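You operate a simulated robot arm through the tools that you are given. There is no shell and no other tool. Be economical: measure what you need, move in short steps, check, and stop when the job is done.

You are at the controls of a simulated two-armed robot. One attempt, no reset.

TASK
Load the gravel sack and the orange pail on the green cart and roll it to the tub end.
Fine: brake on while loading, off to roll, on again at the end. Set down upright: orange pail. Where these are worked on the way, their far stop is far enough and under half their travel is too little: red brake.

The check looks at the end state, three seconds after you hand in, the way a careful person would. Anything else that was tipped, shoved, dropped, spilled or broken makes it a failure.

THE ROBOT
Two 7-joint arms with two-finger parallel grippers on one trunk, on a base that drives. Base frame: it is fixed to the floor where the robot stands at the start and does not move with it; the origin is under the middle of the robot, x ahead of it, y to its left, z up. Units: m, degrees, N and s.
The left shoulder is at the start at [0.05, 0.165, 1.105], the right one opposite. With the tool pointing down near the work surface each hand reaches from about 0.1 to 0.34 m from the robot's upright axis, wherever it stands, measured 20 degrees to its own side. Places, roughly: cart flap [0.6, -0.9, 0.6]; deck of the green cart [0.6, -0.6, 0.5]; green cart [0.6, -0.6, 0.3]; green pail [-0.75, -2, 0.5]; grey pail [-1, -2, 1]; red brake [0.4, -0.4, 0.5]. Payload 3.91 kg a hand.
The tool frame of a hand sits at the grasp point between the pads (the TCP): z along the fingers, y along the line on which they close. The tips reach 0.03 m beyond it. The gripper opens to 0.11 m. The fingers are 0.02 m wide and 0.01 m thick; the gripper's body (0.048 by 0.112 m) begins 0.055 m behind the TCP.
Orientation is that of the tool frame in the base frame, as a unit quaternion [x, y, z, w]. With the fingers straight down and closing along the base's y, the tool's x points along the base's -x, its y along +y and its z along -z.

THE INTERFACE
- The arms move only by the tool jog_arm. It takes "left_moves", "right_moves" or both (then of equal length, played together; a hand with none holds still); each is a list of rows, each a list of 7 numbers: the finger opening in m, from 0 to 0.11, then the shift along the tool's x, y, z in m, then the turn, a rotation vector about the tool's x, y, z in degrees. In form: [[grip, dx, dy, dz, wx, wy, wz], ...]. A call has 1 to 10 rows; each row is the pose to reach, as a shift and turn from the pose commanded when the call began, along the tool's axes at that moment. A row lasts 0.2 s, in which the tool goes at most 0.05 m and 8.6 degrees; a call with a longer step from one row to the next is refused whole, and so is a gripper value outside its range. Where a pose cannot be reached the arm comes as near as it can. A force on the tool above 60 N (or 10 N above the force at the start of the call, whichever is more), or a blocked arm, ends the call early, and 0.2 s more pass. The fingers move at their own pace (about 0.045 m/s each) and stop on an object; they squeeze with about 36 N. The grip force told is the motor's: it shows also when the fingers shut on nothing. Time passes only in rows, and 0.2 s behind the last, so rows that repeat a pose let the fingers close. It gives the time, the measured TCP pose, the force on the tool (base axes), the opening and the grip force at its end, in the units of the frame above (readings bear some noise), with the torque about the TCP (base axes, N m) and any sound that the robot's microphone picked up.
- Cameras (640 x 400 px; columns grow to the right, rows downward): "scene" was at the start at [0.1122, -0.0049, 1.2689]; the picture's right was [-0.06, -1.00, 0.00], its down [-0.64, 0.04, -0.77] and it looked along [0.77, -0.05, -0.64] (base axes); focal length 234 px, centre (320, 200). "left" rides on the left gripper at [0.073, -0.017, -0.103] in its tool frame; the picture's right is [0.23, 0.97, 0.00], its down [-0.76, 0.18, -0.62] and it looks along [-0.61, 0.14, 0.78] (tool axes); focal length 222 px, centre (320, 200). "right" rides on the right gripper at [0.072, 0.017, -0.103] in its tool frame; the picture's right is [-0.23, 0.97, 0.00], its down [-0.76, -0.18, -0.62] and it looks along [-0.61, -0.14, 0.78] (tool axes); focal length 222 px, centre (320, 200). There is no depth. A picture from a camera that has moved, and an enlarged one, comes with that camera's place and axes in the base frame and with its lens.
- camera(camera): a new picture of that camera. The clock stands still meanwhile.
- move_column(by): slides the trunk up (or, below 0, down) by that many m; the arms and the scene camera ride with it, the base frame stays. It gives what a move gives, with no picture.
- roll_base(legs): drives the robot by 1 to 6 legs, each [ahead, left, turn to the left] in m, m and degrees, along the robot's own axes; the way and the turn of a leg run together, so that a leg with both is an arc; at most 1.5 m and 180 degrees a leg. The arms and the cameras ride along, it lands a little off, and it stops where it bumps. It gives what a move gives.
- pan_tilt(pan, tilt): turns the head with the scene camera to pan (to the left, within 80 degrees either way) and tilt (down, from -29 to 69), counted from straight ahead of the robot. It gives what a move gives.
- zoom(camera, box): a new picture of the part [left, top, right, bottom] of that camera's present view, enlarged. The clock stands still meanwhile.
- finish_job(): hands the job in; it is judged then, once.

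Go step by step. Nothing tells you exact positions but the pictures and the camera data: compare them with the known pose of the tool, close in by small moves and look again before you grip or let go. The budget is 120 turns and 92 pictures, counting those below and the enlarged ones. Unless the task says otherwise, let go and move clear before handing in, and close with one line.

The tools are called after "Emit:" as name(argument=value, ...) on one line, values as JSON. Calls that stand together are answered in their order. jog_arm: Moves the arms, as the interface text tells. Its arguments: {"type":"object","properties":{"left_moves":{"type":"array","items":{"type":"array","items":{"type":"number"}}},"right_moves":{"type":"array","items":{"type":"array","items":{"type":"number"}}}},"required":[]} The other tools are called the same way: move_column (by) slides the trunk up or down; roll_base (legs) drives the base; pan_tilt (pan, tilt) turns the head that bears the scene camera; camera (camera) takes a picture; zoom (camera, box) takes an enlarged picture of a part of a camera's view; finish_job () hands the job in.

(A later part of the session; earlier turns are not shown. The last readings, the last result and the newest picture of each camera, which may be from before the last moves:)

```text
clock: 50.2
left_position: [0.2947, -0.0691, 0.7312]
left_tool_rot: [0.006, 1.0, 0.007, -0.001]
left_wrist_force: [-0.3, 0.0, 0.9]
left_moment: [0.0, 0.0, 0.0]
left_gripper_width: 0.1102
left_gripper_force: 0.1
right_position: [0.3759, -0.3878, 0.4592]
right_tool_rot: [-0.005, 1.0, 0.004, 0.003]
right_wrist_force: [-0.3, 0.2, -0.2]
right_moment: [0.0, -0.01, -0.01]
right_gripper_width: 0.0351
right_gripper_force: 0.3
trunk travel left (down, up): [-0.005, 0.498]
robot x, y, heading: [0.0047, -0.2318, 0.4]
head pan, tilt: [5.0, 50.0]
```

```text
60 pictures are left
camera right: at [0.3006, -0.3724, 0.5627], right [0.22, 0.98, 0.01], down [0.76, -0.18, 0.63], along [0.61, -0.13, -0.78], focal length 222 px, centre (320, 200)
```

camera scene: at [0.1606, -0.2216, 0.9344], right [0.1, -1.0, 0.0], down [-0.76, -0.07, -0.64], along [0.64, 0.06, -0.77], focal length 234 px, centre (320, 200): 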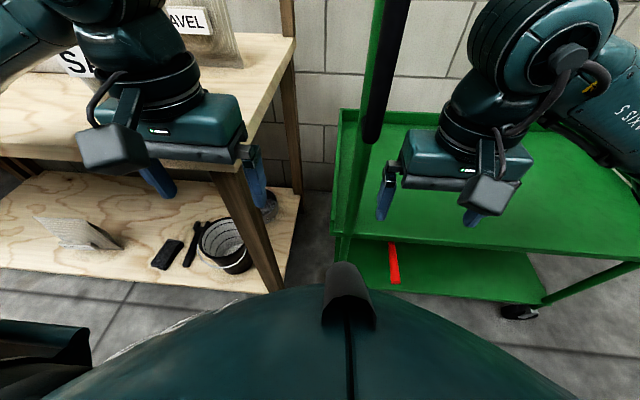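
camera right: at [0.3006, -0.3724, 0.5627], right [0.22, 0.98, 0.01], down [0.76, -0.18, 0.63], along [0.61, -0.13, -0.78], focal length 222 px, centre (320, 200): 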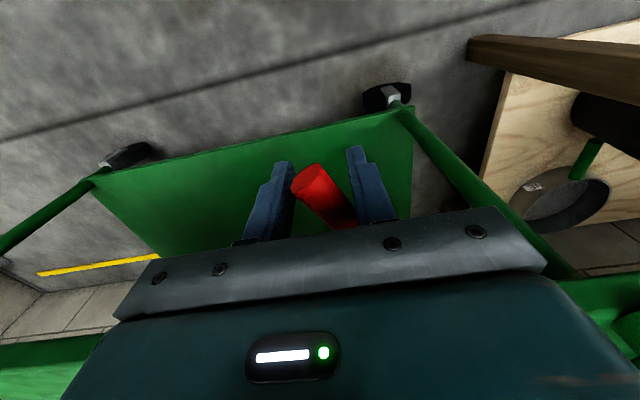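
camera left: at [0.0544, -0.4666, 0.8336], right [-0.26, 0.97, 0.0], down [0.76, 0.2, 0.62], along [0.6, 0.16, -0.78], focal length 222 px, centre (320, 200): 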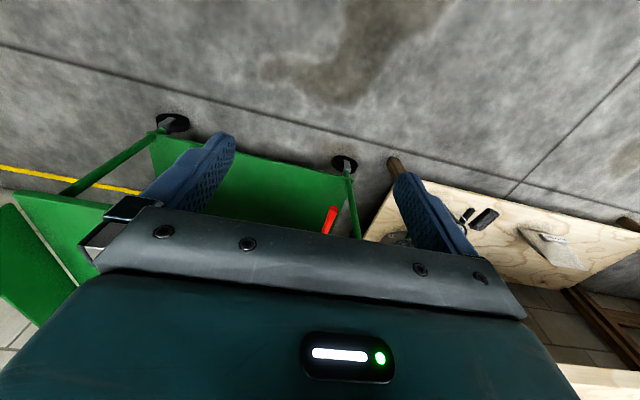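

The lever swings sideways freely toward -y. I'll sweep it on toward its far stop, watching force and sound.

Emit:
jog_arm(right_moves=[[0.035, 0, -0.015, 0, 0, 0, 0], [0.035, 0, -0.03, 0, 0, 0, 0], [0.035, -0.004, -0.045, 0, 0, 0, 0], [0.035, -0.008, -0.06, 0, 0, 0, 0], [0.035, -0.008, -0.06, 0, 0, 0, 0]])

Emit:
camera(camera="right")

```text
clock: 51.5
left_position: [0.2945, -0.0685, 0.7316]
left_tool_rot: [0.007, 1.0, 0.006, -0.001]
left_wrist_force: [0.5, -0.5, 0.3]
left_moment: [0.01, 0.05, -0.02]
left_gripper_width: 0.1099
left_gripper_force: 0.1
right_position: [0.3802, -0.4443, 0.4582]
right_tool_rot: [-0.008, 1.0, 0.005, 0.002]
right_wrist_force: [-14.5, 12.4, -0.3]
right_moment: [-0.36, -0.64, 0.27]
right_gripper_width: 0.0382
right_gripper_force: 3.2
trunk travel left (down, up): [-0.005, 0.498]
robot x, y, heading: [0.0062, -0.2327, 0.7]
head pan, tilt: [5.0, 50.0]
```

```text
59 pictures are left
camera right: at [0.3068, -0.4304, 0.562], right [0.21, 0.98, 0.01], down [0.76, -0.17, 0.62], along [0.61, -0.12, -0.78], focal length 222 px, centre (320, 200)
```

right: 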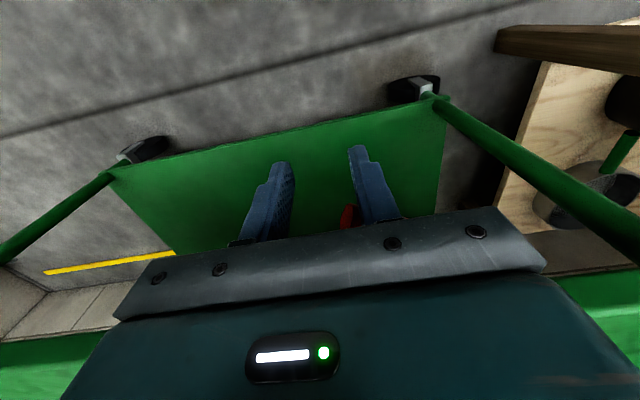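

Some resistance now. I'll back the finger off and view the lever from the scene camera.

Emit:
jog_arm(right_moves=[[0.06, 0.02, 0.01, -0.01, 0, 0, 0], [0.08, 0.04, 0.01, -0.05, 0, 0, 0], [0.11, 0.04, 0.0, -0.1, 0, 0, 0], [0.11, 0.04, 0.0, -0.15, 0, 0, 0], [0.11, 0.04, 0.0, -0.18, 0, 0, 0]])

Emit:
camera(camera="right")

Emit:
camera(camera="scene")

```text
refused: row 3 steps farther than a row can; nothing moved
```

```text
58 pictures are left
camera right: at [0.3068, -0.4304, 0.562], right [0.21, 0.98, 0.01], down [0.76, -0.17, 0.62], along [0.61, -0.12, -0.78], focal length 222 px, centre (320, 200)
```

right: 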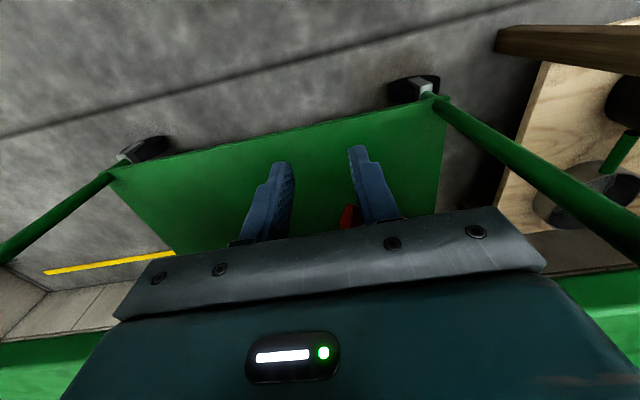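

```text
57 pictures are left
camera scene: at [0.1102, -0.2217, 0.9344], right [0.1, -1.0, 0.0], down [-0.76, -0.08, -0.64], along [0.64, 0.06, -0.77], focal length 234 px, centre (320, 200)
```

scene: 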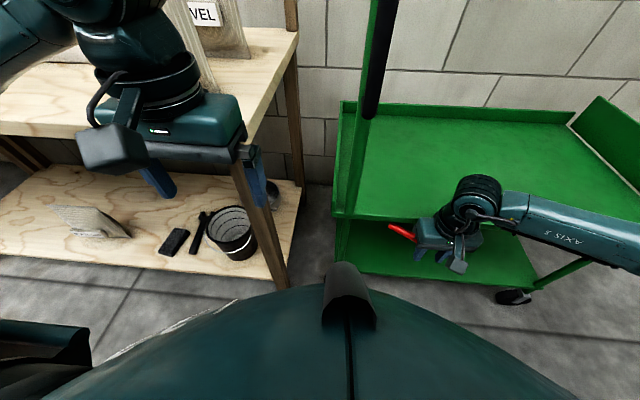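

The lever now points well sideways (about 50–60°), seemingly at its stop. I'll withdraw the right hand, raise the trunk and use the left hand on the post's top to test whether the cart rolls in this state.

Emit:
jog_arm(right_moves=[[0.06, 0.02, 0.01, -0.01, 0, 0, 0], [0.08, 0.04, 0.01, -0.05, 0, 0, 0], [0.11, 0.04, 0.01, -0.095, 0, 0, 0], [0.11, 0.04, 0.0, -0.14, 0, 0, 0], [0.11, 0.04, 0.0, -0.18, 0, 0, 0]])

Emit:
move_column(by=0.32)

Emit:
jog_arm(left_moves=[[0.11, -0.025, -0.035, 0, 0, 0, 0], [0.11, -0.05, -0.07, 0, 0, 0, 0], [0.11, -0.07, -0.11, 0, 0, 0, 0], [0.11, -0.095, -0.15, 0, 0, 0, 0], [0.11, -0.12, -0.18, 0, 0, 0, 0]])

Emit:
camera(camera="left")

Emit:
camera(camera="scene")

```text
clock: 52.6
left_position: [0.2935, -0.0693, 0.73]
left_tool_rot: [0.007, 1.0, 0.005, -0.001]
left_wrist_force: [0.4, -0.3, 0.2]
left_moment: [0.0, 0.0, 0.02]
left_gripper_width: 0.1101
left_gripper_force: 0.1
right_position: [0.339, -0.4505, 0.6373]
right_tool_rot: [-0.006, 1.0, 0.005, 0.004]
right_wrist_force: [0.2, 0.2, 0.0]
right_moment: [0.01, -0.02, -0.01]
right_gripper_width: 0.1097
right_gripper_force: 0.1
trunk travel left (down, up): [-0.005, 0.498]
robot x, y, heading: [0.0056, -0.2287, 0.6]
head pan, tilt: [5.0, 50.0]
```

```text
clock: 55.8
left_position: [0.2949, -0.0696, 1.0511]
left_tool_rot: [0.007, 1.0, 0.006, -0.001]
left_wrist_force: [-0.2, 0.4, 0.1]
left_moment: [0.01, -0.01, -0.05]
left_gripper_width: 0.1101
left_gripper_force: 0.0
right_position: [0.3402, -0.4506, 0.9571]
right_tool_rot: [-0.005, 1.0, 0.005, 0.004]
right_wrist_force: [-0.8, 0.2, 0.3]
right_moment: [0.03, -0.01, 0.0]
right_gripper_width: 0.1101
right_gripper_force: 0.1
trunk travel left (down, up): [-0.325, 0.178]
robot x, y, heading: [0.0101, -0.2272, 0.5]
head pan, tilt: [5.0, 50.0]
```

```text
clock: 57.0
left_position: [0.4129, -0.2528, 1.0479]
left_tool_rot: [0.007, 1.0, 0.007, -0.001]
left_wrist_force: [0.3, 0.3, -0.1]
left_moment: [0.01, 0.01, -0.01]
left_gripper_width: 0.1101
left_gripper_force: 0.1
right_position: [0.3406, -0.4495, 0.957]
right_tool_rot: [-0.006, 1.0, 0.004, 0.003]
right_wrist_force: [0.0, -0.1, -0.5]
right_moment: [0.01, -0.04, 0.01]
right_gripper_width: 0.1098
right_gripper_force: 0.0
trunk travel left (down, up): [-0.325, 0.178]
robot x, y, heading: [0.0031, -0.2264, 0.7]
head pan, tilt: [5.0, 50.0]
```

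```text
56 pictures are left
camera left: at [0.3411, -0.2704, 1.1511], right [-0.21, 0.98, 0.01], down [0.77, 0.16, 0.62], along [0.61, 0.14, -0.78], focal length 222 px, centre (320, 200)
```

left: 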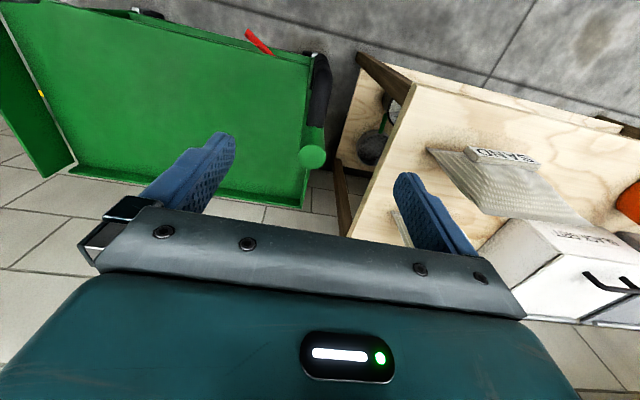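

```text
55 pictures are left
camera scene: at [0.1109, -0.2225, 1.2543], right [0.1, -1.0, 0.0], down [-0.76, -0.07, -0.64], along [0.64, 0.06, -0.77], focal length 234 px, centre (320, 200)
```

scene: 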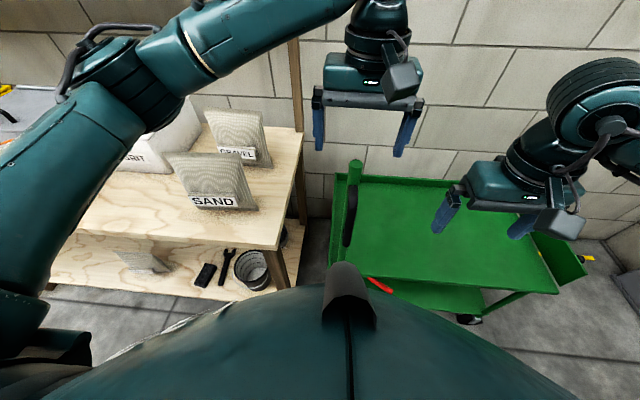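

The post top is at about (0.434, -0.256, 0.971). I'll lower the left hand over it and close.

Emit:
jog_arm(left_moves=[[0.11, -0.021, -0.003, 0.02, 0, 0, 0], [0.11, -0.021, -0.003, 0.06, 0, 0, 0], [0.11, -0.021, -0.003, 0.083, 0, 0, 0], [0.0, -0.021, -0.003, 0.083, 0, 0, 0], [0.0, -0.021, -0.003, 0.083, 0, 0, 0], [0.0, -0.021, -0.003, 0.083, 0, 0, 0], [0.0, -0.021, -0.003, 0.083, 0, 0, 0], [0.0, -0.021, -0.003, 0.083, 0, 0, 0], [0.0, -0.021, -0.003, 0.083, 0, 0, 0]])

```text
clock: 59.0
left_position: [0.4339, -0.2559, 0.9645]
left_tool_rot: [0.007, 1.0, 0.004, -0.001]
left_wrist_force: [2.1, -15.5, -4.2]
left_moment: [-1.67, -0.36, 0.01]
left_gripper_width: 0.024
left_gripper_force: 39.7
right_position: [0.3401, -0.4508, 0.9562]
right_tool_rot: [-0.006, 1.0, 0.005, 0.004]
right_wrist_force: [-0.1, 0.4, 0.1]
right_moment: [0.0, 0.02, 0.03]
right_gripper_width: 0.1099
right_gripper_force: 0.1
trunk travel left (down, up): [-0.325, 0.178]
robot x, y, heading: [0.0058, -0.2298, 0.4]
head pan, tilt: [5.0, 50.0]
```

Post gripped (24 mm). Nudging 2 cm toward -y to test if it rolls.

Emit:
jog_arm(left_moves=[[0.0, 0, -0.007, 0, 0, 0, 0], [0.0, 0, -0.014, 0, 0, 0, 0], [0.0, 0, -0.02, 0, 0, 0, 0], [0.0, 0, -0.02, 0, 0, 0, 0], [0.0, 0, -0.02, 0, 0, 0, 0]])

```text
clock: 60.2
left_position: [0.4341, -0.2721, 0.9637]
left_tool_rot: [0.006, 1.0, 0.005, -0.001]
left_wrist_force: [6.1, 9.0, 1.0]
left_moment: [-1.56, 0.38, 0.03]
left_gripper_width: 0.024
left_gripper_force: 44.8
right_position: [0.339, -0.4502, 0.9577]
right_tool_rot: [-0.005, 1.0, 0.004, 0.003]
right_wrist_force: [-0.2, 0.2, 0.5]
right_moment: [0.0, 0.02, 0.02]
right_gripper_width: 0.1099
right_gripper_force: 0.0
trunk travel left (down, up): [-0.325, 0.178]
robot x, y, heading: [0.0049, -0.2327, 0.5]
head pan, tilt: [5.0, 50.0]
```

It rolls with ~9 N here, so lever-at-side = off and lever-straight-out should be on. I'll push the cart back 16 mm, release, and then swing the lever back to "on" and check that the cart holds.

Emit:
jog_arm(left_moves=[[0.0, 0, 0.008, 0, 0, 0, 0], [0.0, 0, 0.016, 0, 0, 0, 0], [0.0, 0, 0.017, 0, 0, 0, 0], [0.05, 0, 0.017, 0, 0, 0, 0], [0.11, 0, 0.017, 0, 0, 0, 0], [0.11, 0, 0.017, 0, 0, 0, 0], [0.11, 0, 0.017, 0, 0, 0, 0], [0.11, 0, 0.017, -0.04, 0, 0, 0], [0.11, 0, 0.017, -0.085, 0, 0, 0]])

Emit:
jog_arm(left_moves=[[0.11, 0.025, 0.035, 0, 0, 0, 0], [0.11, 0.05, 0.07, 0, 0, 0, 0], [0.11, 0.075, 0.11, 0, 0, 0, 0], [0.11, 0.1, 0.15, 0, 0, 0, 0], [0.11, 0.135, 0.185, 0, 0, 0, 0]], right_moves=[[0.0, 0, 0, 0, 0, 0, 0], [0.0, 0, -0.01, 0, 0, 0, 0], [0.0, 0, -0.02, 0, 0, 0, 0], [0.0, 0, -0.03, 0, 0, 0, 0], [0.0, 0, -0.035, 0, 0, 0, 0]])

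Emit:
move_column(by=-0.32)

Emit:
camera(camera="right")

```text
clock: 62.2
left_position: [0.4318, -0.2553, 1.0504]
left_tool_rot: [0.006, 1.0, 0.006, -0.001]
left_wrist_force: [-0.6, -0.6, -0.2]
left_moment: [0.01, 0.0, 0.0]
left_gripper_width: 0.11
left_gripper_force: 0.0
right_position: [0.3392, -0.4503, 0.9571]
right_tool_rot: [-0.006, 1.0, 0.005, 0.004]
right_wrist_force: [0.8, 0.2, -0.5]
right_moment: [-0.01, 0.01, -0.02]
right_gripper_width: 0.1102
right_gripper_force: 0.0
trunk travel left (down, up): [-0.325, 0.178]
robot x, y, heading: [0.0053, -0.2284, 0.6]
head pan, tilt: [5.0, 50.0]
```

```text
clock: 63.4
left_position: [0.2999, -0.0708, 1.0533]
left_tool_rot: [0.007, 1.0, 0.006, -0.001]
left_wrist_force: [0.4, -0.6, 1.1]
left_moment: [-0.04, 0.01, 0.01]
left_gripper_width: 0.1102
left_gripper_force: 0.0
right_position: [0.3394, -0.483, 0.958]
right_tool_rot: [-0.005, 1.0, 0.005, 0.005]
right_wrist_force: [-0.3, -0.4, 0.2]
right_moment: [0.01, 0.03, -0.03]
right_gripper_width: 0.0033
right_gripper_force: 0.1
trunk travel left (down, up): [-0.325, 0.178]
robot x, y, heading: [0.005, -0.2298, 0.6]
head pan, tilt: [5.0, 50.0]
```

```text
clock: 66.6
left_position: [0.3001, -0.0712, 0.7332]
left_tool_rot: [0.007, 1.0, 0.005, -0.001]
left_wrist_force: [0.2, 1.1, -0.1]
left_moment: [0.0, 0.0, -0.03]
left_gripper_width: 0.1101
left_gripper_force: 0.1
right_position: [0.3399, -0.4846, 0.6381]
right_tool_rot: [-0.005, 1.0, 0.005, 0.003]
right_wrist_force: [0.3, 0.1, 0.4]
right_moment: [0.01, 0.04, 0.02]
right_gripper_width: 0.0
right_gripper_force: 35.7
trunk travel left (down, up): [-0.005, 0.498]
robot x, y, heading: [0.0081, -0.23, 0.6]
head pan, tilt: [5.0, 50.0]
```

```text
54 pictures are left
camera right: at [0.2663, -0.4693, 0.7418], right [0.22, 0.98, 0.01], down [0.76, -0.18, 0.63], along [0.61, -0.13, -0.78], focal length 222 px, centre (320, 200)
```

right: 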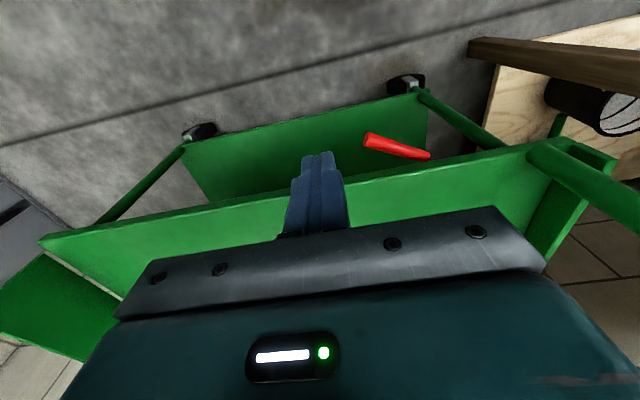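

The lever lies about 60° to the side (tip at 0.396, -0.432). I'll lower closed fingers beyond its tip and sweep it back toward +y.

Emit:
jog_arm(right_moves=[[0.0, 0, 0, 0.045, 0, 0, 0], [0.0, 0, 0, 0.09, 0, 0, 0], [0.0, 0, 0, 0.135, 0, 0, 0], [0.0, -0.02, 0, 0.175, 0, 0, 0], [0.0, -0.045, 0, 0.18, 0, 0, 0]])

Emit:
jog_arm(right_moves=[[0.0, 0, 0.025, 0, 0, 0, 0], [0.0, 0, 0.045, 0, 0, 0, 0], [0.0, 0, 0.065, 0, 0, 0, 0], [0.0, 0, 0.085, 0, 0, 0, 0], [0.0, 0, 0.1, 0, 0, 0, 0], [0.0, 0, 0.108, 0, 0, 0, 0], [0.0, 0, 0.115, 0, 0, 0, 0], [0.0, 0, 0.12, 0, 0, 0, 0]])

Emit:
camera(camera="right")

```text
clock: 67.8
left_position: [0.298, -0.0709, 0.7339]
left_tool_rot: [0.008, 1.0, 0.006, 0.001]
left_wrist_force: [-0.2, -0.4, -0.1]
left_moment: [0.01, -0.01, 0.03]
left_gripper_width: 0.1098
left_gripper_force: 0.1
right_position: [0.3797, -0.4846, 0.461]
right_tool_rot: [-0.006, 1.0, 0.004, 0.0]
right_wrist_force: [-44.4, -2.5, 18.5]
right_moment: [-0.16, -3.48, -0.8]
right_gripper_width: 0.0
right_gripper_force: 35.9
trunk travel left (down, up): [-0.005, 0.498]
robot x, y, heading: [0.006, -0.2273, 0.4]
head pan, tilt: [5.0, 50.0]
```

```text
clock: 68.1
left_position: [0.2997, -0.072, 0.7339]
left_tool_rot: [0.009, 1.0, 0.007, -0.001]
left_wrist_force: [0.3, 0.6, -0.2]
left_moment: [0.0, -0.02, 0.01]
left_gripper_width: 0.1101
left_gripper_force: 0.0
right_position: [0.379, -0.485, 0.4579]
right_tool_rot: [-0.001, 1.0, -0.001, -0.003]
right_wrist_force: [-6.1, 0.7, 2.9]
right_moment: [-0.1, -0.52, -0.03]
right_gripper_width: 0.0
right_gripper_force: 36.2
trunk travel left (down, up): [-0.005, 0.498]
robot x, y, heading: [0.0081, -0.2263, 0.5]
head pan, tilt: [5.0, 50.0]
stopped in row 1 (right hand): the force on the tool passed its limit at 68 N (the readings are from after the stop); the commanded pose is now the measured one
```

```text
53 pictures are left
camera right: at [0.3077, -0.4663, 0.5627], right [0.23, 0.97, 0.0], down [0.77, -0.18, 0.62], along [0.6, -0.14, -0.79], focal length 222 px, centre (320, 200)
```

right: 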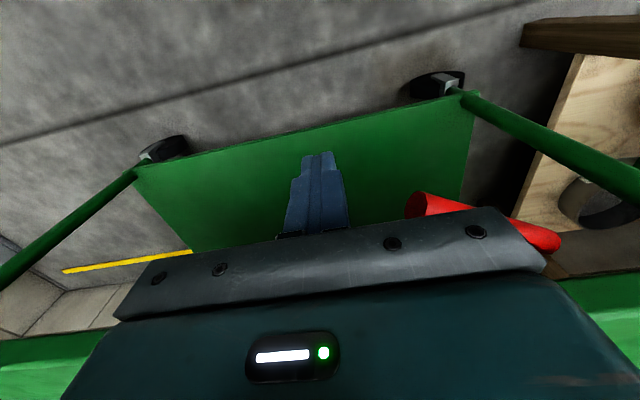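

The palm met the deck edge. I'll back off and pitch the fingers ~24° forward so the tips reach under the edge.

Emit:
jog_arm(right_moves=[[0.0, 0.025, 0, 0, 0, 0, 0], [0.0, 0.025, 0, 0, 0, -8, 0], [0.0, 0.025, 0, 0, 0, -16, 0], [0.0, 0.02, 0, 0, 0, -24, 0], [0.0, -0.005, 0, 0, 0, -24, 0], [0.0, -0.023, 0, 0, 0, -24, 0]])

Emit:
camera(camera="right")

```text
clock: 69.5
left_position: [0.2996, -0.0717, 0.7339]
left_tool_rot: [0.008, 1.0, 0.006, -0.001]
left_wrist_force: [-0.9, 0.8, 0.0]
left_moment: [0.0, 0.0, 0.0]
left_gripper_width: 0.11
left_gripper_force: 0.1
right_position: [0.4048, -0.4841, 0.4572]
right_tool_rot: [0.0, 0.979, -0.001, 0.206]
right_wrist_force: [0.2, -0.2, 0.1]
right_moment: [-0.04, 0.0, 0.01]
right_gripper_width: 0.0
right_gripper_force: 36.1
trunk travel left (down, up): [-0.005, 0.498]
robot x, y, heading: [0.0053, -0.2291, 0.3]
head pan, tilt: [5.0, 50.0]
```

```text
52 pictures are left
camera right: at [0.2961, -0.4667, 0.5244], right [0.21, 0.97, 0.09], down [0.45, -0.17, 0.88], along [0.87, -0.14, -0.47], focal length 222 px, centre (320, 200)
```

right: 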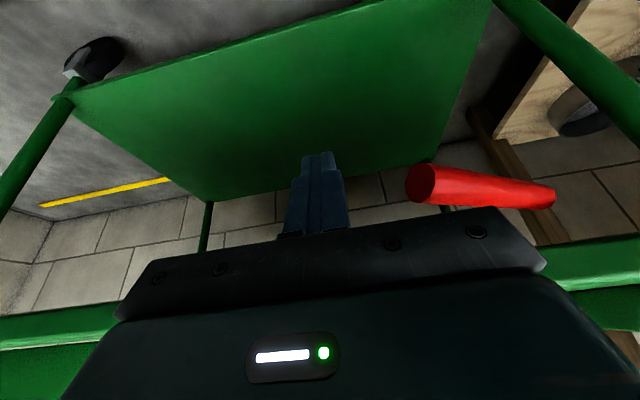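

No contact, lever clearly ahead to the side. Sweeping +y.

Emit:
jog_arm(right_moves=[[0.0, 0, 0.025, 0, 0, 0, 0], [0.0, 0, 0.045, 0, 0, 0, 0], [0.0, 0, 0.06, 0, 0, 0, 0], [0.0, 0, 0.075, 0, 0, 0, 0], [0.0, 0, 0.09, 0, 0, 0, 0], [0.0, 0, 0.1, 0, 0, 0, 0], [0.0, 0, 0.107, 0, 0, 0, 0], [0.0, 0, 0.112, 0, 0, 0, 0], [0.0, 0, 0.118, 0, 0, 0, 0]])

Emit:
camera(camera="right")

```text
clock: 70.1
left_position: [0.2992, -0.0737, 0.7332]
left_tool_rot: [0.009, 1.0, 0.006, -0.001]
left_wrist_force: [-0.9, -0.7, 0.3]
left_moment: [-0.02, -0.01, -0.01]
left_gripper_width: 0.11
left_gripper_force: 0.1
right_position: [0.4011, -0.4525, 0.4554]
right_tool_rot: [0.006, 0.98, -0.019, 0.198]
right_wrist_force: [0.3, 1.2, 1.1]
right_moment: [0.0, 0.03, -0.01]
right_gripper_width: 0.0
right_gripper_force: 35.6
trunk travel left (down, up): [-0.005, 0.498]
robot x, y, heading: [0.0051, -0.2308, 0.3]
head pan, tilt: [5.0, 50.0]
stopped in row 3 (right hand): the force on the tool passed its limit at 67 N (the readings are from after the stop); the commanded pose is now the measured one
```

```text
51 pictures are left
camera right: at [0.2939, -0.431, 0.523], right [0.23, 0.97, 0.05], down [0.46, -0.16, 0.88], along [0.86, -0.17, -0.48], focal length 222 px, centre (320, 200)
```

right: 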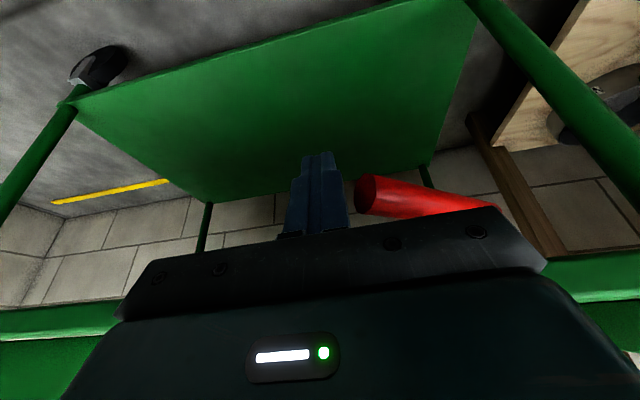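

I was pushing on the lever's end face. I need to hook it from behind (its +x side), so I'll back off, pitch the fingers to ~55° forward and slip them under the edge past its tip.

Emit:
jog_arm(right_moves=[[0.0, 0.0286, -0.0225, -0.012, 0, 0, 0], [0.0, 0.0286, -0.0225, -0.012, 0, -8, 0], [0.0, 0.0286, -0.0225, -0.012, 0, -16, 0], [0.0, 0.0286, -0.0225, -0.012, 0, -24, 0], [0.0, 0.0286, -0.0225, -0.012, 0, -32, 0], [0.0, 0.0286, -0.0225, -0.012, 0, -32, 0]])

Emit:
roll_base(legs=[[-0.04, 0, 0]])

Emit:
camera(camera="right")

```text
clock: 71.5
left_position: [0.2994, -0.0735, 0.7329]
left_tool_rot: [0.01, 1.0, 0.006, -0.001]
left_wrist_force: [-0.2, -0.1, -0.2]
left_moment: [-0.02, -0.03, 0.01]
left_gripper_width: 0.1099
left_gripper_force: 0.1
right_position: [0.3827, -0.4814, 0.4746]
right_tool_rot: [-0.002, 0.946, -0.015, 0.323]
right_wrist_force: [0.7, 0.0, -0.2]
right_moment: [-0.01, 0.02, -0.01]
right_gripper_width: 0.0
right_gripper_force: 35.8
right hand out of reach, approached as far as the arm can: row 3, 4, 5, 6
trunk travel left (down, up): [-0.005, 0.498]
robot x, y, heading: [0.0076, -0.2313, 0.3]
head pan, tilt: [5.0, 50.0]
```

```text
clock: 72.4
left_position: [0.2609, -0.0738, 0.7322]
left_tool_rot: [0.009, 1.0, 0.006, -0.001]
left_wrist_force: [-0.4, 0.1, -0.1]
left_moment: [0.02, -0.03, 0.03]
left_gripper_width: 0.11
left_gripper_force: 0.0
right_position: [0.3443, -0.4808, 0.4743]
right_tool_rot: [-0.002, 0.947, -0.014, 0.322]
right_wrist_force: [-0.1, 1.1, 0.1]
right_moment: [-0.02, 0.01, 0.02]
right_gripper_width: 0.0
right_gripper_force: 35.7
trunk travel left (down, up): [-0.005, 0.498]
robot x, y, heading: [-0.0339, -0.2306, 0.5]
head pan, tilt: [5.0, 50.0]
```

```text
50 pictures are left
camera right: at [0.2231, -0.4618, 0.5126], right [0.19, 0.98, 0.11], down [0.22, -0.15, 0.96], along [0.96, -0.16, -0.24], focal length 222 px, centre (320, 200)
```

right: 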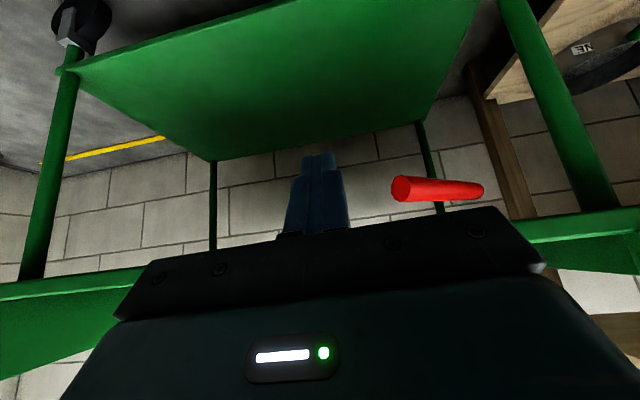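

Emit:
jog_arm(right_moves=[[0.0, -0.018, 0, 0.026, 0, -4, 0], [0.0, -0.035, 0, 0.052, 0, -10, 0], [0.0, -0.035, 0, 0.052, 0, -17, 0], [0.0, -0.035, 0, 0.052, 0, -17, 0]])

Emit:
camera(camera="right")

```text
clock: 73.4
left_position: [0.26, -0.0747, 0.7328]
left_tool_rot: [0.009, 1.0, 0.006, -0.001]
left_wrist_force: [-0.7, 0.1, 0.7]
left_moment: [0.0, -0.01, 0.03]
left_gripper_width: 0.1097
left_gripper_force: 0.0
right_position: [0.3716, -0.4826, 0.4762]
right_tool_rot: [-0.002, 0.94, -0.014, 0.341]
right_wrist_force: [-0.2, 0.3, 0.8]
right_moment: [0.01, 0.04, -0.03]
right_gripper_width: 0.0002
right_gripper_force: 36.1
right hand out of reach, approached as far as the arm can: row 1, 2, 3, 4
trunk travel left (down, up): [-0.005, 0.498]
robot x, y, heading: [-0.039, -0.2363, 0.3]
head pan, tilt: [5.0, 50.0]
```

```text
49 pictures are left
camera right: at [0.2487, -0.4637, 0.5089], right [0.18, 0.98, 0.12], down [0.18, -0.15, 0.97], along [0.97, -0.15, -0.21], focal length 222 px, centre (320, 200)
```

right: 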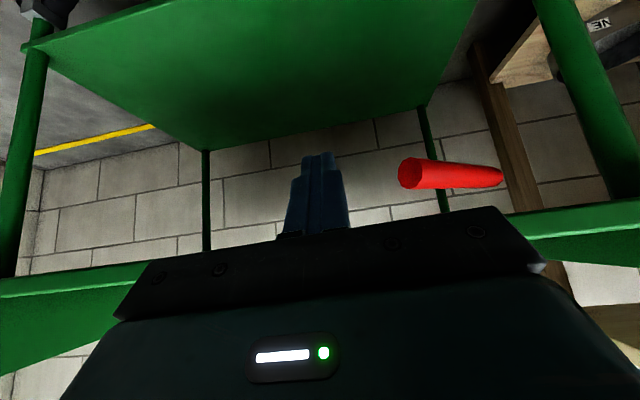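

The arm is too folded for more pitch here. I'll back the base another 10 cm and reach forward with the pitched hand.

Emit:
roll_base(legs=[[-0.1, 0, 0]])

Emit:
jog_arm(right_moves=[[0.0, -0.022, 0, 0.025, 0, -3, 0], [0.0, -0.044, 0, 0.05, 0, -6, 0], [0.0, -0.066, 0, 0.074, 0, -9, 0], [0.0, -0.087, 0, 0.0987, 0, -12, 0], [0.0, -0.087, 0, 0.0987, 0, -12, 0]])

Emit:
camera(camera="right")

```text
clock: 74.5
left_position: [0.1614, -0.0741, 0.733]
left_tool_rot: [0.009, 1.0, 0.006, -0.001]
left_wrist_force: [-0.1, 0.1, -0.9]
left_moment: [-0.01, 0.01, 0.04]
left_gripper_width: 0.1099
left_gripper_force: 0.1
right_position: [0.2696, -0.4831, 0.4747]
right_tool_rot: [-0.002, 0.94, -0.014, 0.341]
right_wrist_force: [0.5, -0.2, -0.5]
right_moment: [-0.04, -0.01, 0.0]
right_gripper_width: 0.0
right_gripper_force: 35.8
trunk travel left (down, up): [-0.005, 0.498]
robot x, y, heading: [-0.1354, -0.2312, 0.4]
head pan, tilt: [5.0, 50.0]
```

```text
clock: 75.8
left_position: [0.1608, -0.0741, 0.7335]
left_tool_rot: [0.011, 1.0, 0.006, 0.0]
left_wrist_force: [0.6, -1.1, 0.1]
left_moment: [0.02, 0.02, 0.02]
left_gripper_width: 0.11
left_gripper_force: 0.0
right_position: [0.3646, -0.5257, 0.4874]
right_tool_rot: [-0.012, 0.902, -0.002, 0.432]
right_wrist_force: [0.3, 0.2, 0.4]
right_moment: [0.02, 0.0, 0.01]
right_gripper_width: 0.0
right_gripper_force: 35.4
right hand out of reach, approached as far as the arm can: row 1, 2, 3, 4, 5
trunk travel left (down, up): [-0.005, 0.498]
robot x, y, heading: [-0.1343, -0.2303, 0.4]
head pan, tilt: [5.0, 50.0]
```

```text
48 pictures are left
camera right: at [0.238, -0.5112, 0.4966], right [0.12, 0.98, 0.16], down [0.0, -0.16, 0.99], along [0.99, -0.12, -0.02], focal length 222 px, centre (320, 200)
```

right: 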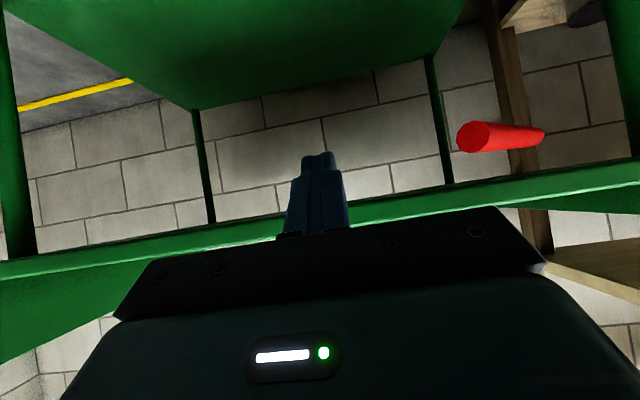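

The lever's actual height is z≈0.468 (deck underside ≈0.50), so a 38° pitched hand at z≈0.476 will do. I'll retract, move the base closer and approach again.

Emit:
jog_arm(right_moves=[[0.0, 0.015, 0, -0.03, 0, 3.5, 0], [0.0, 0.03, 0, -0.06, 0, 7, 0], [0.0, 0.045, 0, -0.09, 0, 10.5, 0], [0.0, 0.06, 0, -0.118, 0, 14, 0], [0.0, 0.06, 0, -0.118, 0, 14, 0]])

Emit:
roll_base(legs=[[0.14, 0, 0]])

```text
clock: 77.0
left_position: [0.1597, -0.0742, 0.7332]
left_tool_rot: [0.01, 1.0, 0.005, -0.001]
left_wrist_force: [-0.2, -0.6, 0.4]
left_moment: [0.04, -0.01, 0.01]
left_gripper_width: 0.1101
left_gripper_force: 0.1
right_position: [0.2346, -0.5224, 0.5129]
right_tool_rot: [-0.001, 0.946, -0.015, 0.324]
right_wrist_force: [0.0, -0.4, 0.2]
right_moment: [0.02, 0.0, -0.01]
right_gripper_width: 0.0
right_gripper_force: 36.0
trunk travel left (down, up): [-0.005, 0.498]
robot x, y, heading: [-0.132, -0.2296, 0.1]
head pan, tilt: [5.0, 50.0]
```

```text
clock: 78.3
left_position: [0.2997, -0.0728, 0.732]
left_tool_rot: [0.009, 1.0, 0.007, -0.001]
left_wrist_force: [0.1, 0.2, 0.5]
left_moment: [0.02, 0.02, -0.01]
left_gripper_width: 0.1101
left_gripper_force: 0.0
right_position: [0.3728, -0.5217, 0.5115]
right_tool_rot: [-0.001, 0.946, -0.015, 0.324]
right_wrist_force: [-0.5, 0.3, 0.3]
right_moment: [-0.01, -0.02, -0.01]
right_gripper_width: 0.0001
right_gripper_force: 35.6
trunk travel left (down, up): [-0.005, 0.498]
robot x, y, heading: [0.0069, -0.2304, 0.6]
head pan, tilt: [5.0, 50.0]
```

Emit:
jog_arm(right_moves=[[0.0, 0.011, 0.02, 0.014, 0, 0, 0], [0.0, 0.022, 0.05, 0.0284, 0, 0, 0], [0.0, 0.022, 0.058, 0.0284, 0, 0, 0]])

Emit:
roll_base(legs=[[0.035, 0, 0]])

Emit:
camera(camera="right")

```text
clock: 79.1
left_position: [0.2977, -0.0732, 0.7325]
left_tool_rot: [0.01, 1.0, 0.006, -0.001]
left_wrist_force: [-0.2, -0.1, -0.1]
left_moment: [-0.01, -0.01, 0.02]
left_gripper_width: 0.11
left_gripper_force: 0.0
right_position: [0.3743, -0.4828, 0.484]
right_tool_rot: [-0.002, 0.946, -0.015, 0.324]
right_wrist_force: [1.0, 0.6, 0.1]
right_moment: [-0.02, 0.03, 0.02]
right_gripper_width: 0.0002
right_gripper_force: 35.8
right hand out of reach, approached as far as the arm can: row 2, 3
trunk travel left (down, up): [-0.005, 0.498]
robot x, y, heading: [0.0072, -0.2332, 0.4]
head pan, tilt: [5.0, 50.0]
```

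```text
clock: 79.9
left_position: [0.333, -0.0729, 0.7333]
left_tool_rot: [0.01, 1.0, 0.006, -0.001]
left_wrist_force: [0.1, 0.3, 0.0]
left_moment: [0.0, 0.01, -0.02]
left_gripper_width: 0.1101
left_gripper_force: 0.1
right_position: [0.4106, -0.4827, 0.4843]
right_tool_rot: [-0.001, 0.946, -0.015, 0.324]
right_wrist_force: [-0.4, -0.6, -0.4]
right_moment: [0.03, 0.0, 0.03]
right_gripper_width: 0.0002
right_gripper_force: 35.8
trunk travel left (down, up): [-0.005, 0.498]
robot x, y, heading: [0.042, -0.2335, 0.4]
head pan, tilt: [5.0, 50.0]
```

```text
47 pictures are left
camera right: at [0.2889, -0.4638, 0.5214], right [0.18, 0.98, 0.11], down [0.22, -0.15, 0.96], along [0.96, -0.15, -0.24], focal length 222 px, centre (320, 200)
```

right: 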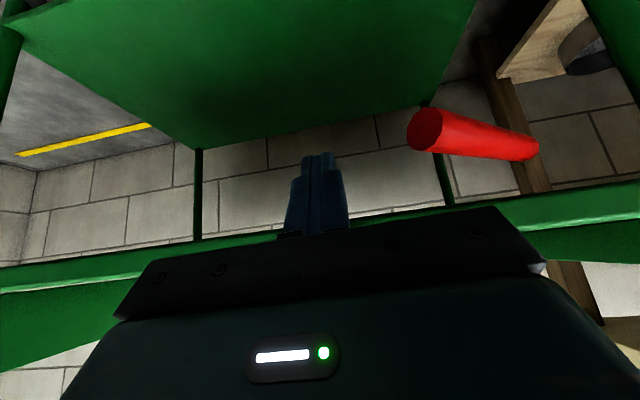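

Finger tip now is beside and slightly behind the lever's tip. I'll move +y behind it, then hook it outward along its arc.

Emit:
jog_arm(right_moves=[[0.0, -0.0032, 0.03, 0.0025, 0, 0, 0], [0.0, -0.0032, 0.045, 0.0025, 0, 0, 0], [0.0, 0.005, 0.052, -0.0037, 0, 0, 0], [0.0, 0.016, 0.06, -0.0123, 0, 0, 0], [0.0, 0.0277, 0.07, -0.0215, 0, 0, 0], [0.0, 0.0356, 0.085, -0.0276, 0, 0, 0], [0.0, 0.0356, 0.1, -0.0276, 0, 0, 0], [0.0, 0.0356, 0.11, -0.0276, 0, 0, 0]])

Emit:
camera(camera="right")

```text
clock: 81.0
left_position: [0.3344, -0.0734, 0.7341]
left_tool_rot: [0.009, 1.0, 0.006, -0.001]
left_wrist_force: [0.2, -0.9, 0.4]
left_moment: [0.0, -0.05, 0.0]
left_gripper_width: 0.1096
left_gripper_force: 0.1
right_position: [0.405, -0.4283, 0.4893]
right_tool_rot: [0.0, 0.939, -0.023, 0.343]
right_wrist_force: [3.6, 0.2, 1.3]
right_moment: [0.01, 0.33, -0.14]
right_gripper_width: 0.0
right_gripper_force: 35.9
trunk travel left (down, up): [-0.005, 0.498]
robot x, y, heading: [0.0367, -0.2286, 0.2]
head pan, tilt: [5.0, 50.0]
stopped in row 5 (right hand): the force on the tool passed its limit at 76 N (the readings are from after the stop); the commanded pose is now the measured one
```

```text
46 pictures are left
camera right: at [0.2844, -0.4074, 0.5212], right [0.19, 0.98, 0.1], down [0.18, -0.14, 0.97], along [0.97, -0.17, -0.2], focal length 222 px, centre (320, 200)
```

right: 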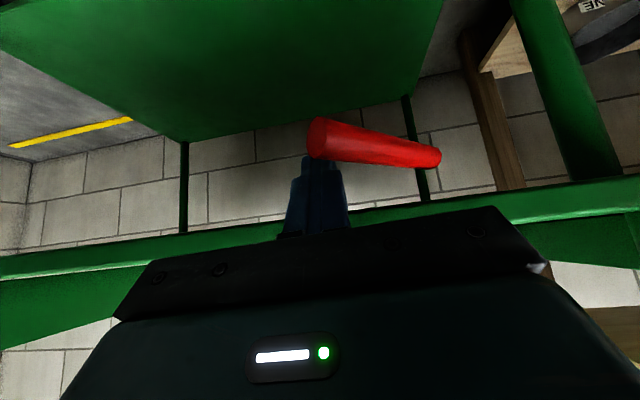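

The fingertip is behind the lever, but my wrist pod pressed against my own base when pulling. I'll pull with the base instead (back and left).

Emit:
roll_base(legs=[[-0.022, 0.01, 0], [-0.018, 0.016, 0]])

Emit:
camera(camera="right")

```text
clock: 82.2
left_position: [0.2931, -0.0484, 0.7332]
left_tool_rot: [0.01, 1.0, 0.006, -0.001]
left_wrist_force: [-0.3, 0.4, 0.8]
left_moment: [-0.02, 0.01, 0.0]
left_gripper_width: 0.1101
left_gripper_force: 0.1
right_position: [0.3663, -0.4038, 0.4882]
right_tool_rot: [0.001, 0.939, -0.023, 0.344]
right_wrist_force: [9.2, -2.6, 0.8]
right_moment: [0.06, 0.21, 0.23]
right_gripper_width: 0.0
right_gripper_force: 36.0
trunk travel left (down, up): [-0.005, 0.498]
robot x, y, heading: [-0.001, -0.2041, 0.1]
head pan, tilt: [5.0, 50.0]
```

```text
45 pictures are left
camera right: at [0.2441, -0.3821, 0.5209], right [0.19, 0.98, 0.1], down [0.18, -0.14, 0.97], along [0.97, -0.17, -0.2], focal length 222 px, centre (320, 200)
```

right: 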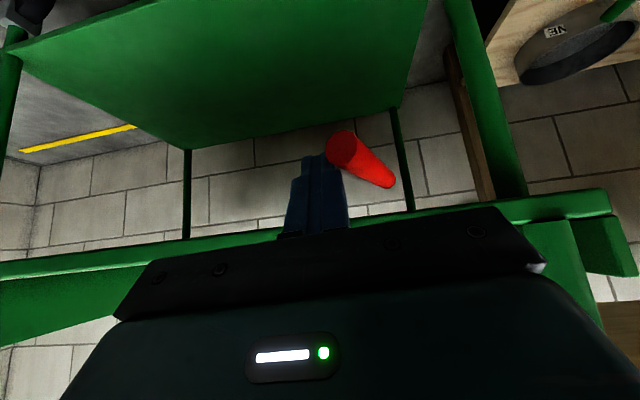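

It works: the lever is about halfway back. Continuing with the arm toward +y until the stop.

Emit:
jog_arm(right_moves=[[0.0, 0.004, 0.012, -0.003, 0, 0, 0], [0.0, 0.006, 0.024, -0.005, 0, 0, 0], [0.0, 0.008, 0.034, -0.006, 0, 0, 0], [0.0, 0.008, 0.042, -0.006, 0, 0, 0], [0.0, 0.008, 0.048, -0.006, 0, 0, 0], [0.0, 0.008, 0.052, -0.006, 0, 0, 0]])

Emit:
camera(camera="right")

```text
clock: 82.9
left_position: [0.2935, -0.0477, 0.7332]
left_tool_rot: [0.01, 1.0, 0.006, -0.002]
left_wrist_force: [-0.1, 0.1, -0.5]
left_moment: [0.0, 0.0, 0.03]
left_gripper_width: 0.11
left_gripper_force: 0.1
right_position: [0.3665, -0.377, 0.4893]
right_tool_rot: [0.005, 0.935, -0.032, 0.353]
right_wrist_force: [2.6, 1.2, 0.9]
right_moment: [-0.01, 0.1, -0.19]
right_gripper_width: 0.0
right_gripper_force: 35.8
trunk travel left (down, up): [-0.005, 0.498]
robot x, y, heading: [-0.0014, -0.2016, 0.1]
head pan, tilt: [5.0, 50.0]
stopped in row 3 (right hand): the force on the tool passed its limit at 66 N (the readings are from after the stop); the commanded pose is now the measured one
```

```text
44 pictures are left
camera right: at [0.2438, -0.355, 0.5189], right [0.2, 0.97, 0.1], down [0.15, -0.13, 0.98], along [0.97, -0.18, -0.18], focal length 222 px, centre (320, 200)
```

right: 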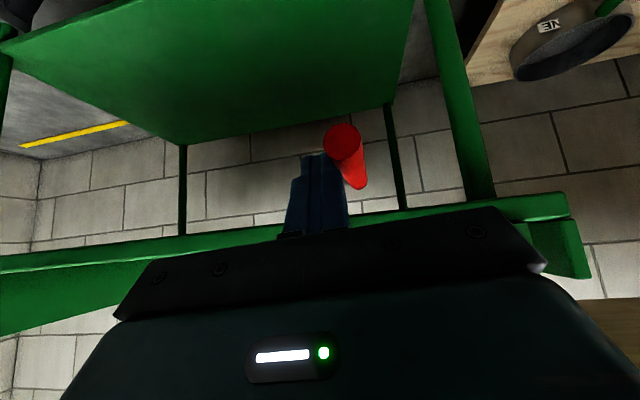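

The lever is straight out again at its stop, and the cart held >60 N, so the brake is on. I'll withdraw, raise the trunk, and look at the bench.

Emit:
jog_arm(right_moves=[[0.0, 0.0, -0.015, 0, 0, 0, 0], [0.03, 0.0, -0.02, -0.035, 0, 8, 0], [0.06, 0.0, -0.02, -0.08, 0, 16, 0], [0.11, 0.0, -0.02, -0.1, 0, 24, 0], [0.11, 0.0, -0.02, -0.1, 0, 32, 0], [0.11, 0.0, -0.02, -0.1, 0, 40, 0]])

Emit:
roll_base(legs=[[-0.15, 0, 0]])

Emit:
move_column(by=0.4)

Emit:
roll_base(legs=[[0, 0.3, 0]])

Emit:
camera(camera="scene")

```text
clock: 83.5
left_position: [0.2931, -0.0481, 0.7333]
left_tool_rot: [0.01, 1.0, 0.007, -0.001]
left_wrist_force: [1.0, 0.1, 0.5]
left_moment: [0.01, 0.02, 0.01]
left_gripper_width: 0.11
left_gripper_force: 0.0
right_position: [0.3643, -0.3988, 0.5135]
right_tool_rot: [0.016, 0.946, -0.037, 0.322]
right_wrist_force: [6.8, 0.4, 0.1]
right_moment: [0.0, 0.15, -0.14]
right_gripper_width: 0.0303
right_gripper_force: 0.1
right hand out of reach, approached as far as the arm can: row 2
trunk travel left (down, up): [-0.005, 0.498]
robot x, y, heading: [-0.0002, -0.2044, 0.2]
head pan, tilt: [5.0, 50.0]
stopped in row 2 (right hand): the force on the tool passed its limit at 78 N (the readings are from after the stop); the commanded pose is now the measured one
```

```text
clock: 84.9
left_position: [0.1462, -0.0485, 0.733]
left_tool_rot: [0.011, 1.0, 0.006, -0.002]
left_wrist_force: [0.0, 0.8, -0.6]
left_moment: [-0.02, 0.01, 0.02]
left_gripper_width: 0.11
left_gripper_force: 0.0
right_position: [0.2151, -0.4, 0.5127]
right_tool_rot: [0.016, 0.946, -0.037, 0.322]
right_wrist_force: [19.2, -0.5, -0.8]
right_moment: [-0.03, 0.43, -0.45]
right_gripper_width: 0.0301
right_gripper_force: 0.0
trunk travel left (down, up): [-0.005, 0.498]
robot x, y, heading: [-0.1492, -0.2067, 0.6]
head pan, tilt: [5.0, 50.0]
```

```text
clock: 88.7
left_position: [0.1457, -0.0481, 1.1342]
left_tool_rot: [0.01, 1.0, 0.006, -0.001]
left_wrist_force: [0.4, -0.1, 0.2]
left_moment: [0.0, 0.01, 0.0]
left_gripper_width: 0.1099
left_gripper_force: 0.0
right_position: [0.2163, -0.4004, 0.9121]
right_tool_rot: [0.017, 0.946, -0.037, 0.322]
right_wrist_force: [0.7, 1.3, -0.4]
right_moment: [-0.01, 0.01, -0.01]
right_gripper_width: 0.0301
right_gripper_force: 0.1
trunk travel left (down, up): [-0.405, 0.098]
robot x, y, heading: [-0.1507, -0.2066, -0.2]
head pan, tilt: [5.0, 50.0]
```

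```text
clock: 92.0
left_position: [0.1434, 0.2559, 1.1333]
left_tool_rot: [0.008, 1.0, 0.007, -0.001]
left_wrist_force: [0.4, -0.3, -0.3]
left_moment: [0.04, -0.02, -0.01]
left_gripper_width: 0.1099
left_gripper_force: 0.1
right_position: [0.2135, -0.0947, 0.9136]
right_tool_rot: [0.014, 0.946, -0.037, 0.322]
right_wrist_force: [0.2, -0.2, -0.2]
right_moment: [0.0, 0.02, 0.02]
right_gripper_width: 0.03
right_gripper_force: 0.0
trunk travel left (down, up): [-0.405, 0.098]
robot x, y, heading: [-0.152, 0.0972, 0.6]
head pan, tilt: [5.0, 50.0]
```

```text
43 pictures are left
camera scene: at [-0.0466, 0.1055, 1.3343], right [0.1, -1.0, 0.0], down [-0.76, -0.07, -0.64], along [0.64, 0.06, -0.77], focal length 234 px, centre (320, 200)
```

scene: 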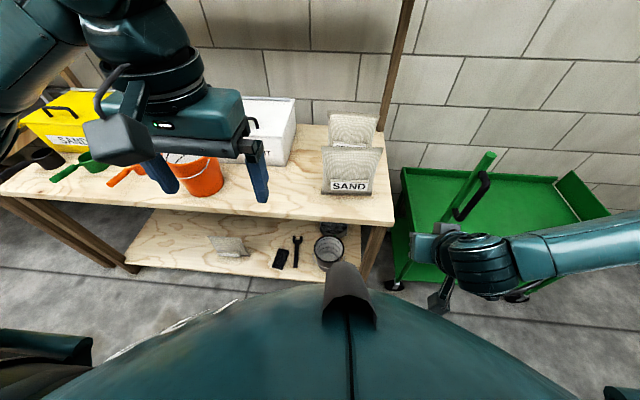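

Emit:
jog_arm(right_moves=[[0.11, -0.012, 0, -0.016, 0, 7.5, 0], [0.11, -0.024, 0, -0.032, 0, 15, 0], [0.11, -0.037, 0, -0.047, 0, 22.5, 0], [0.11, -0.049, 0, -0.063, 0, 30, 0], [0.11, -0.061, 0, -0.079, 0, 37.5, 0]])

Emit:
zoom(camera="scene", box=[150, 80, 410, 245])

```text
clock: 93.2
left_position: [0.1432, 0.2558, 1.133]
left_tool_rot: [0.009, 1.0, 0.006, -0.001]
left_wrist_force: [1.0, 0.2, 0.1]
left_moment: [0.0, 0.01, -0.02]
left_gripper_width: 0.11
left_gripper_force: 0.0
right_position: [0.216, -0.0896, 1.0123]
right_tool_rot: [0.026, 0.999, -0.031, 0.0]
right_wrist_force: [0.0, -0.1, 0.4]
right_moment: [0.02, -0.02, 0.01]
right_gripper_width: 0.11
right_gripper_force: 0.2
trunk travel left (down, up): [-0.405, 0.098]
robot x, y, heading: [-0.1518, 0.0963, 0.5]
head pan, tilt: [5.0, 50.0]
```

```text
2.42 times, centred on (280, 162) of scene
camera zoom: at [-0.0464, 0.1055, 1.3343], right [0.1, -1.0, 0.0], down [-0.76, -0.07, -0.64], along [0.64, 0.06, -0.77], focal length 566 px, centre (417, 291)
```

zoom: 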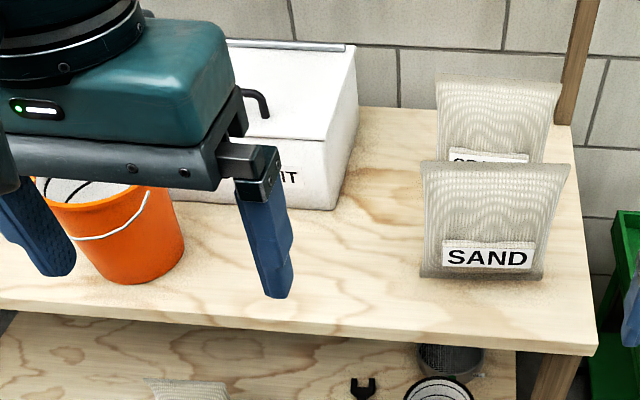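

The sacks are ~0.185 wide and 0.2 tall; sand at x≈0.52, gravel at x≈0.70 (y≈0.06, top z≈0.9). I'll move in with the right arm above the sacks and look straight down with its camera.

Emit:
roll_base(legs=[[0.22, 0.06, 0]])

Emit:
jog_arm(right_moves=[[0.11, -0.01, 0.01, -0.03, 0, 0, 8], [0.11, -0.02, 0.02, -0.05, 0, 0, 16], [0.11, -0.03, 0.03, -0.05, 0, 0, 24], [0.11, -0.04, 0.04, -0.05, 0, 0, 32], [0.11, -0.05, 0.05, -0.05, 0, 0, 40], [0.11, -0.05, 0.06, -0.05, 0, 0, 48], [0.11, -0.05, 0.07, -0.05, 0, 0, 56], [0.11, -0.05, 0.08, -0.05, 0, 0, 64], [0.11, -0.05, 0.08, -0.05, 0, 0, 72], [0.11, -0.05, 0.08, -0.05, 0, 0, 80]])

Emit:
camera(camera="right")

Emit:
camera(camera="scene")

```text
clock: 94.9
left_position: [0.3633, 0.3165, 1.1333]
left_tool_rot: [0.009, 1.0, 0.006, -0.002]
left_wrist_force: [-0.1, 0.7, -0.6]
left_moment: [0.02, -0.01, 0.01]
left_gripper_width: 0.1099
left_gripper_force: 0.0
right_position: [0.4351, -0.0295, 1.0116]
right_tool_rot: [0.027, 0.999, -0.03, 0.001]
right_wrist_force: [0.3, 0.1, 0.1]
right_moment: [-0.01, 0.01, 0.01]
right_gripper_width: 0.1102
right_gripper_force: 0.1
trunk travel left (down, up): [-0.405, 0.098]
robot x, y, heading: [0.0702, 0.1568, 0.4]
head pan, tilt: [5.0, 50.0]
```

```text
clock: 97.1
left_position: [0.362, 0.3154, 1.1336]
left_tool_rot: [0.01, 1.0, 0.007, -0.001]
left_wrist_force: [0.2, -0.4, -0.7]
left_moment: [-0.01, -0.02, 0.01]
left_gripper_width: 0.1102
left_gripper_force: 0.1
right_position: [0.4879, 0.0499, 1.0582]
right_tool_rot: [0.664, 0.747, -0.023, 0.021]
right_wrist_force: [0.2, -0.1, -0.3]
right_moment: [-0.02, 0.0, -0.04]
right_gripper_width: 0.1098
right_gripper_force: 0.0
trunk travel left (down, up): [-0.405, 0.098]
robot x, y, heading: [0.067, 0.1596, 0.4]
head pan, tilt: [5.0, 50.0]
```

```text
41 pictures are left
camera right: at [0.4958, 0.13, 1.1571], right [0.99, -0.11, 0.01], down [-0.09, -0.74, 0.67], along [-0.07, -0.67, -0.74], focal length 222 px, centre (320, 200)
```

right: 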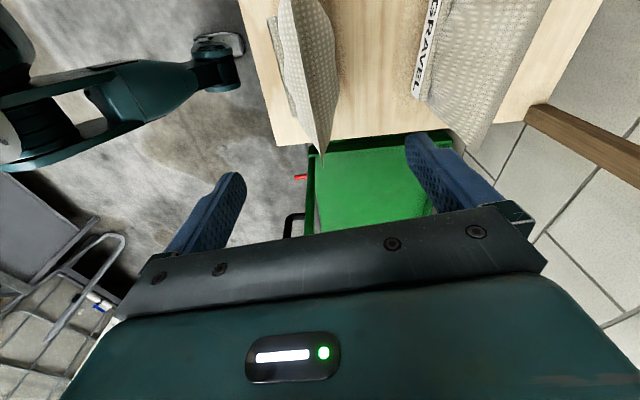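

```text
40 pictures are left
camera scene: at [0.1725, 0.1659, 1.3343], right [0.09, -1.0, 0.0], down [-0.76, -0.07, -0.64], along [0.64, 0.06, -0.77], focal length 234 px, centre (320, 200)
```

scene: 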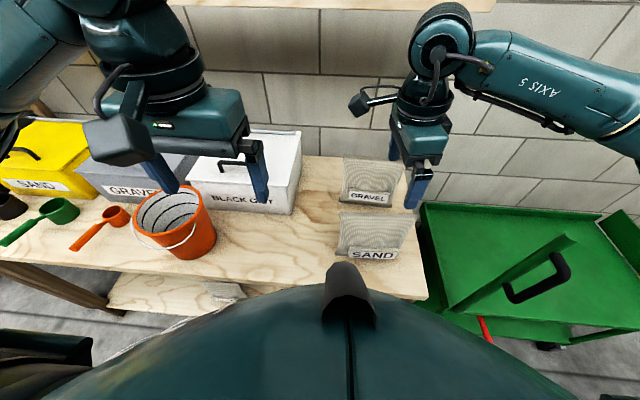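

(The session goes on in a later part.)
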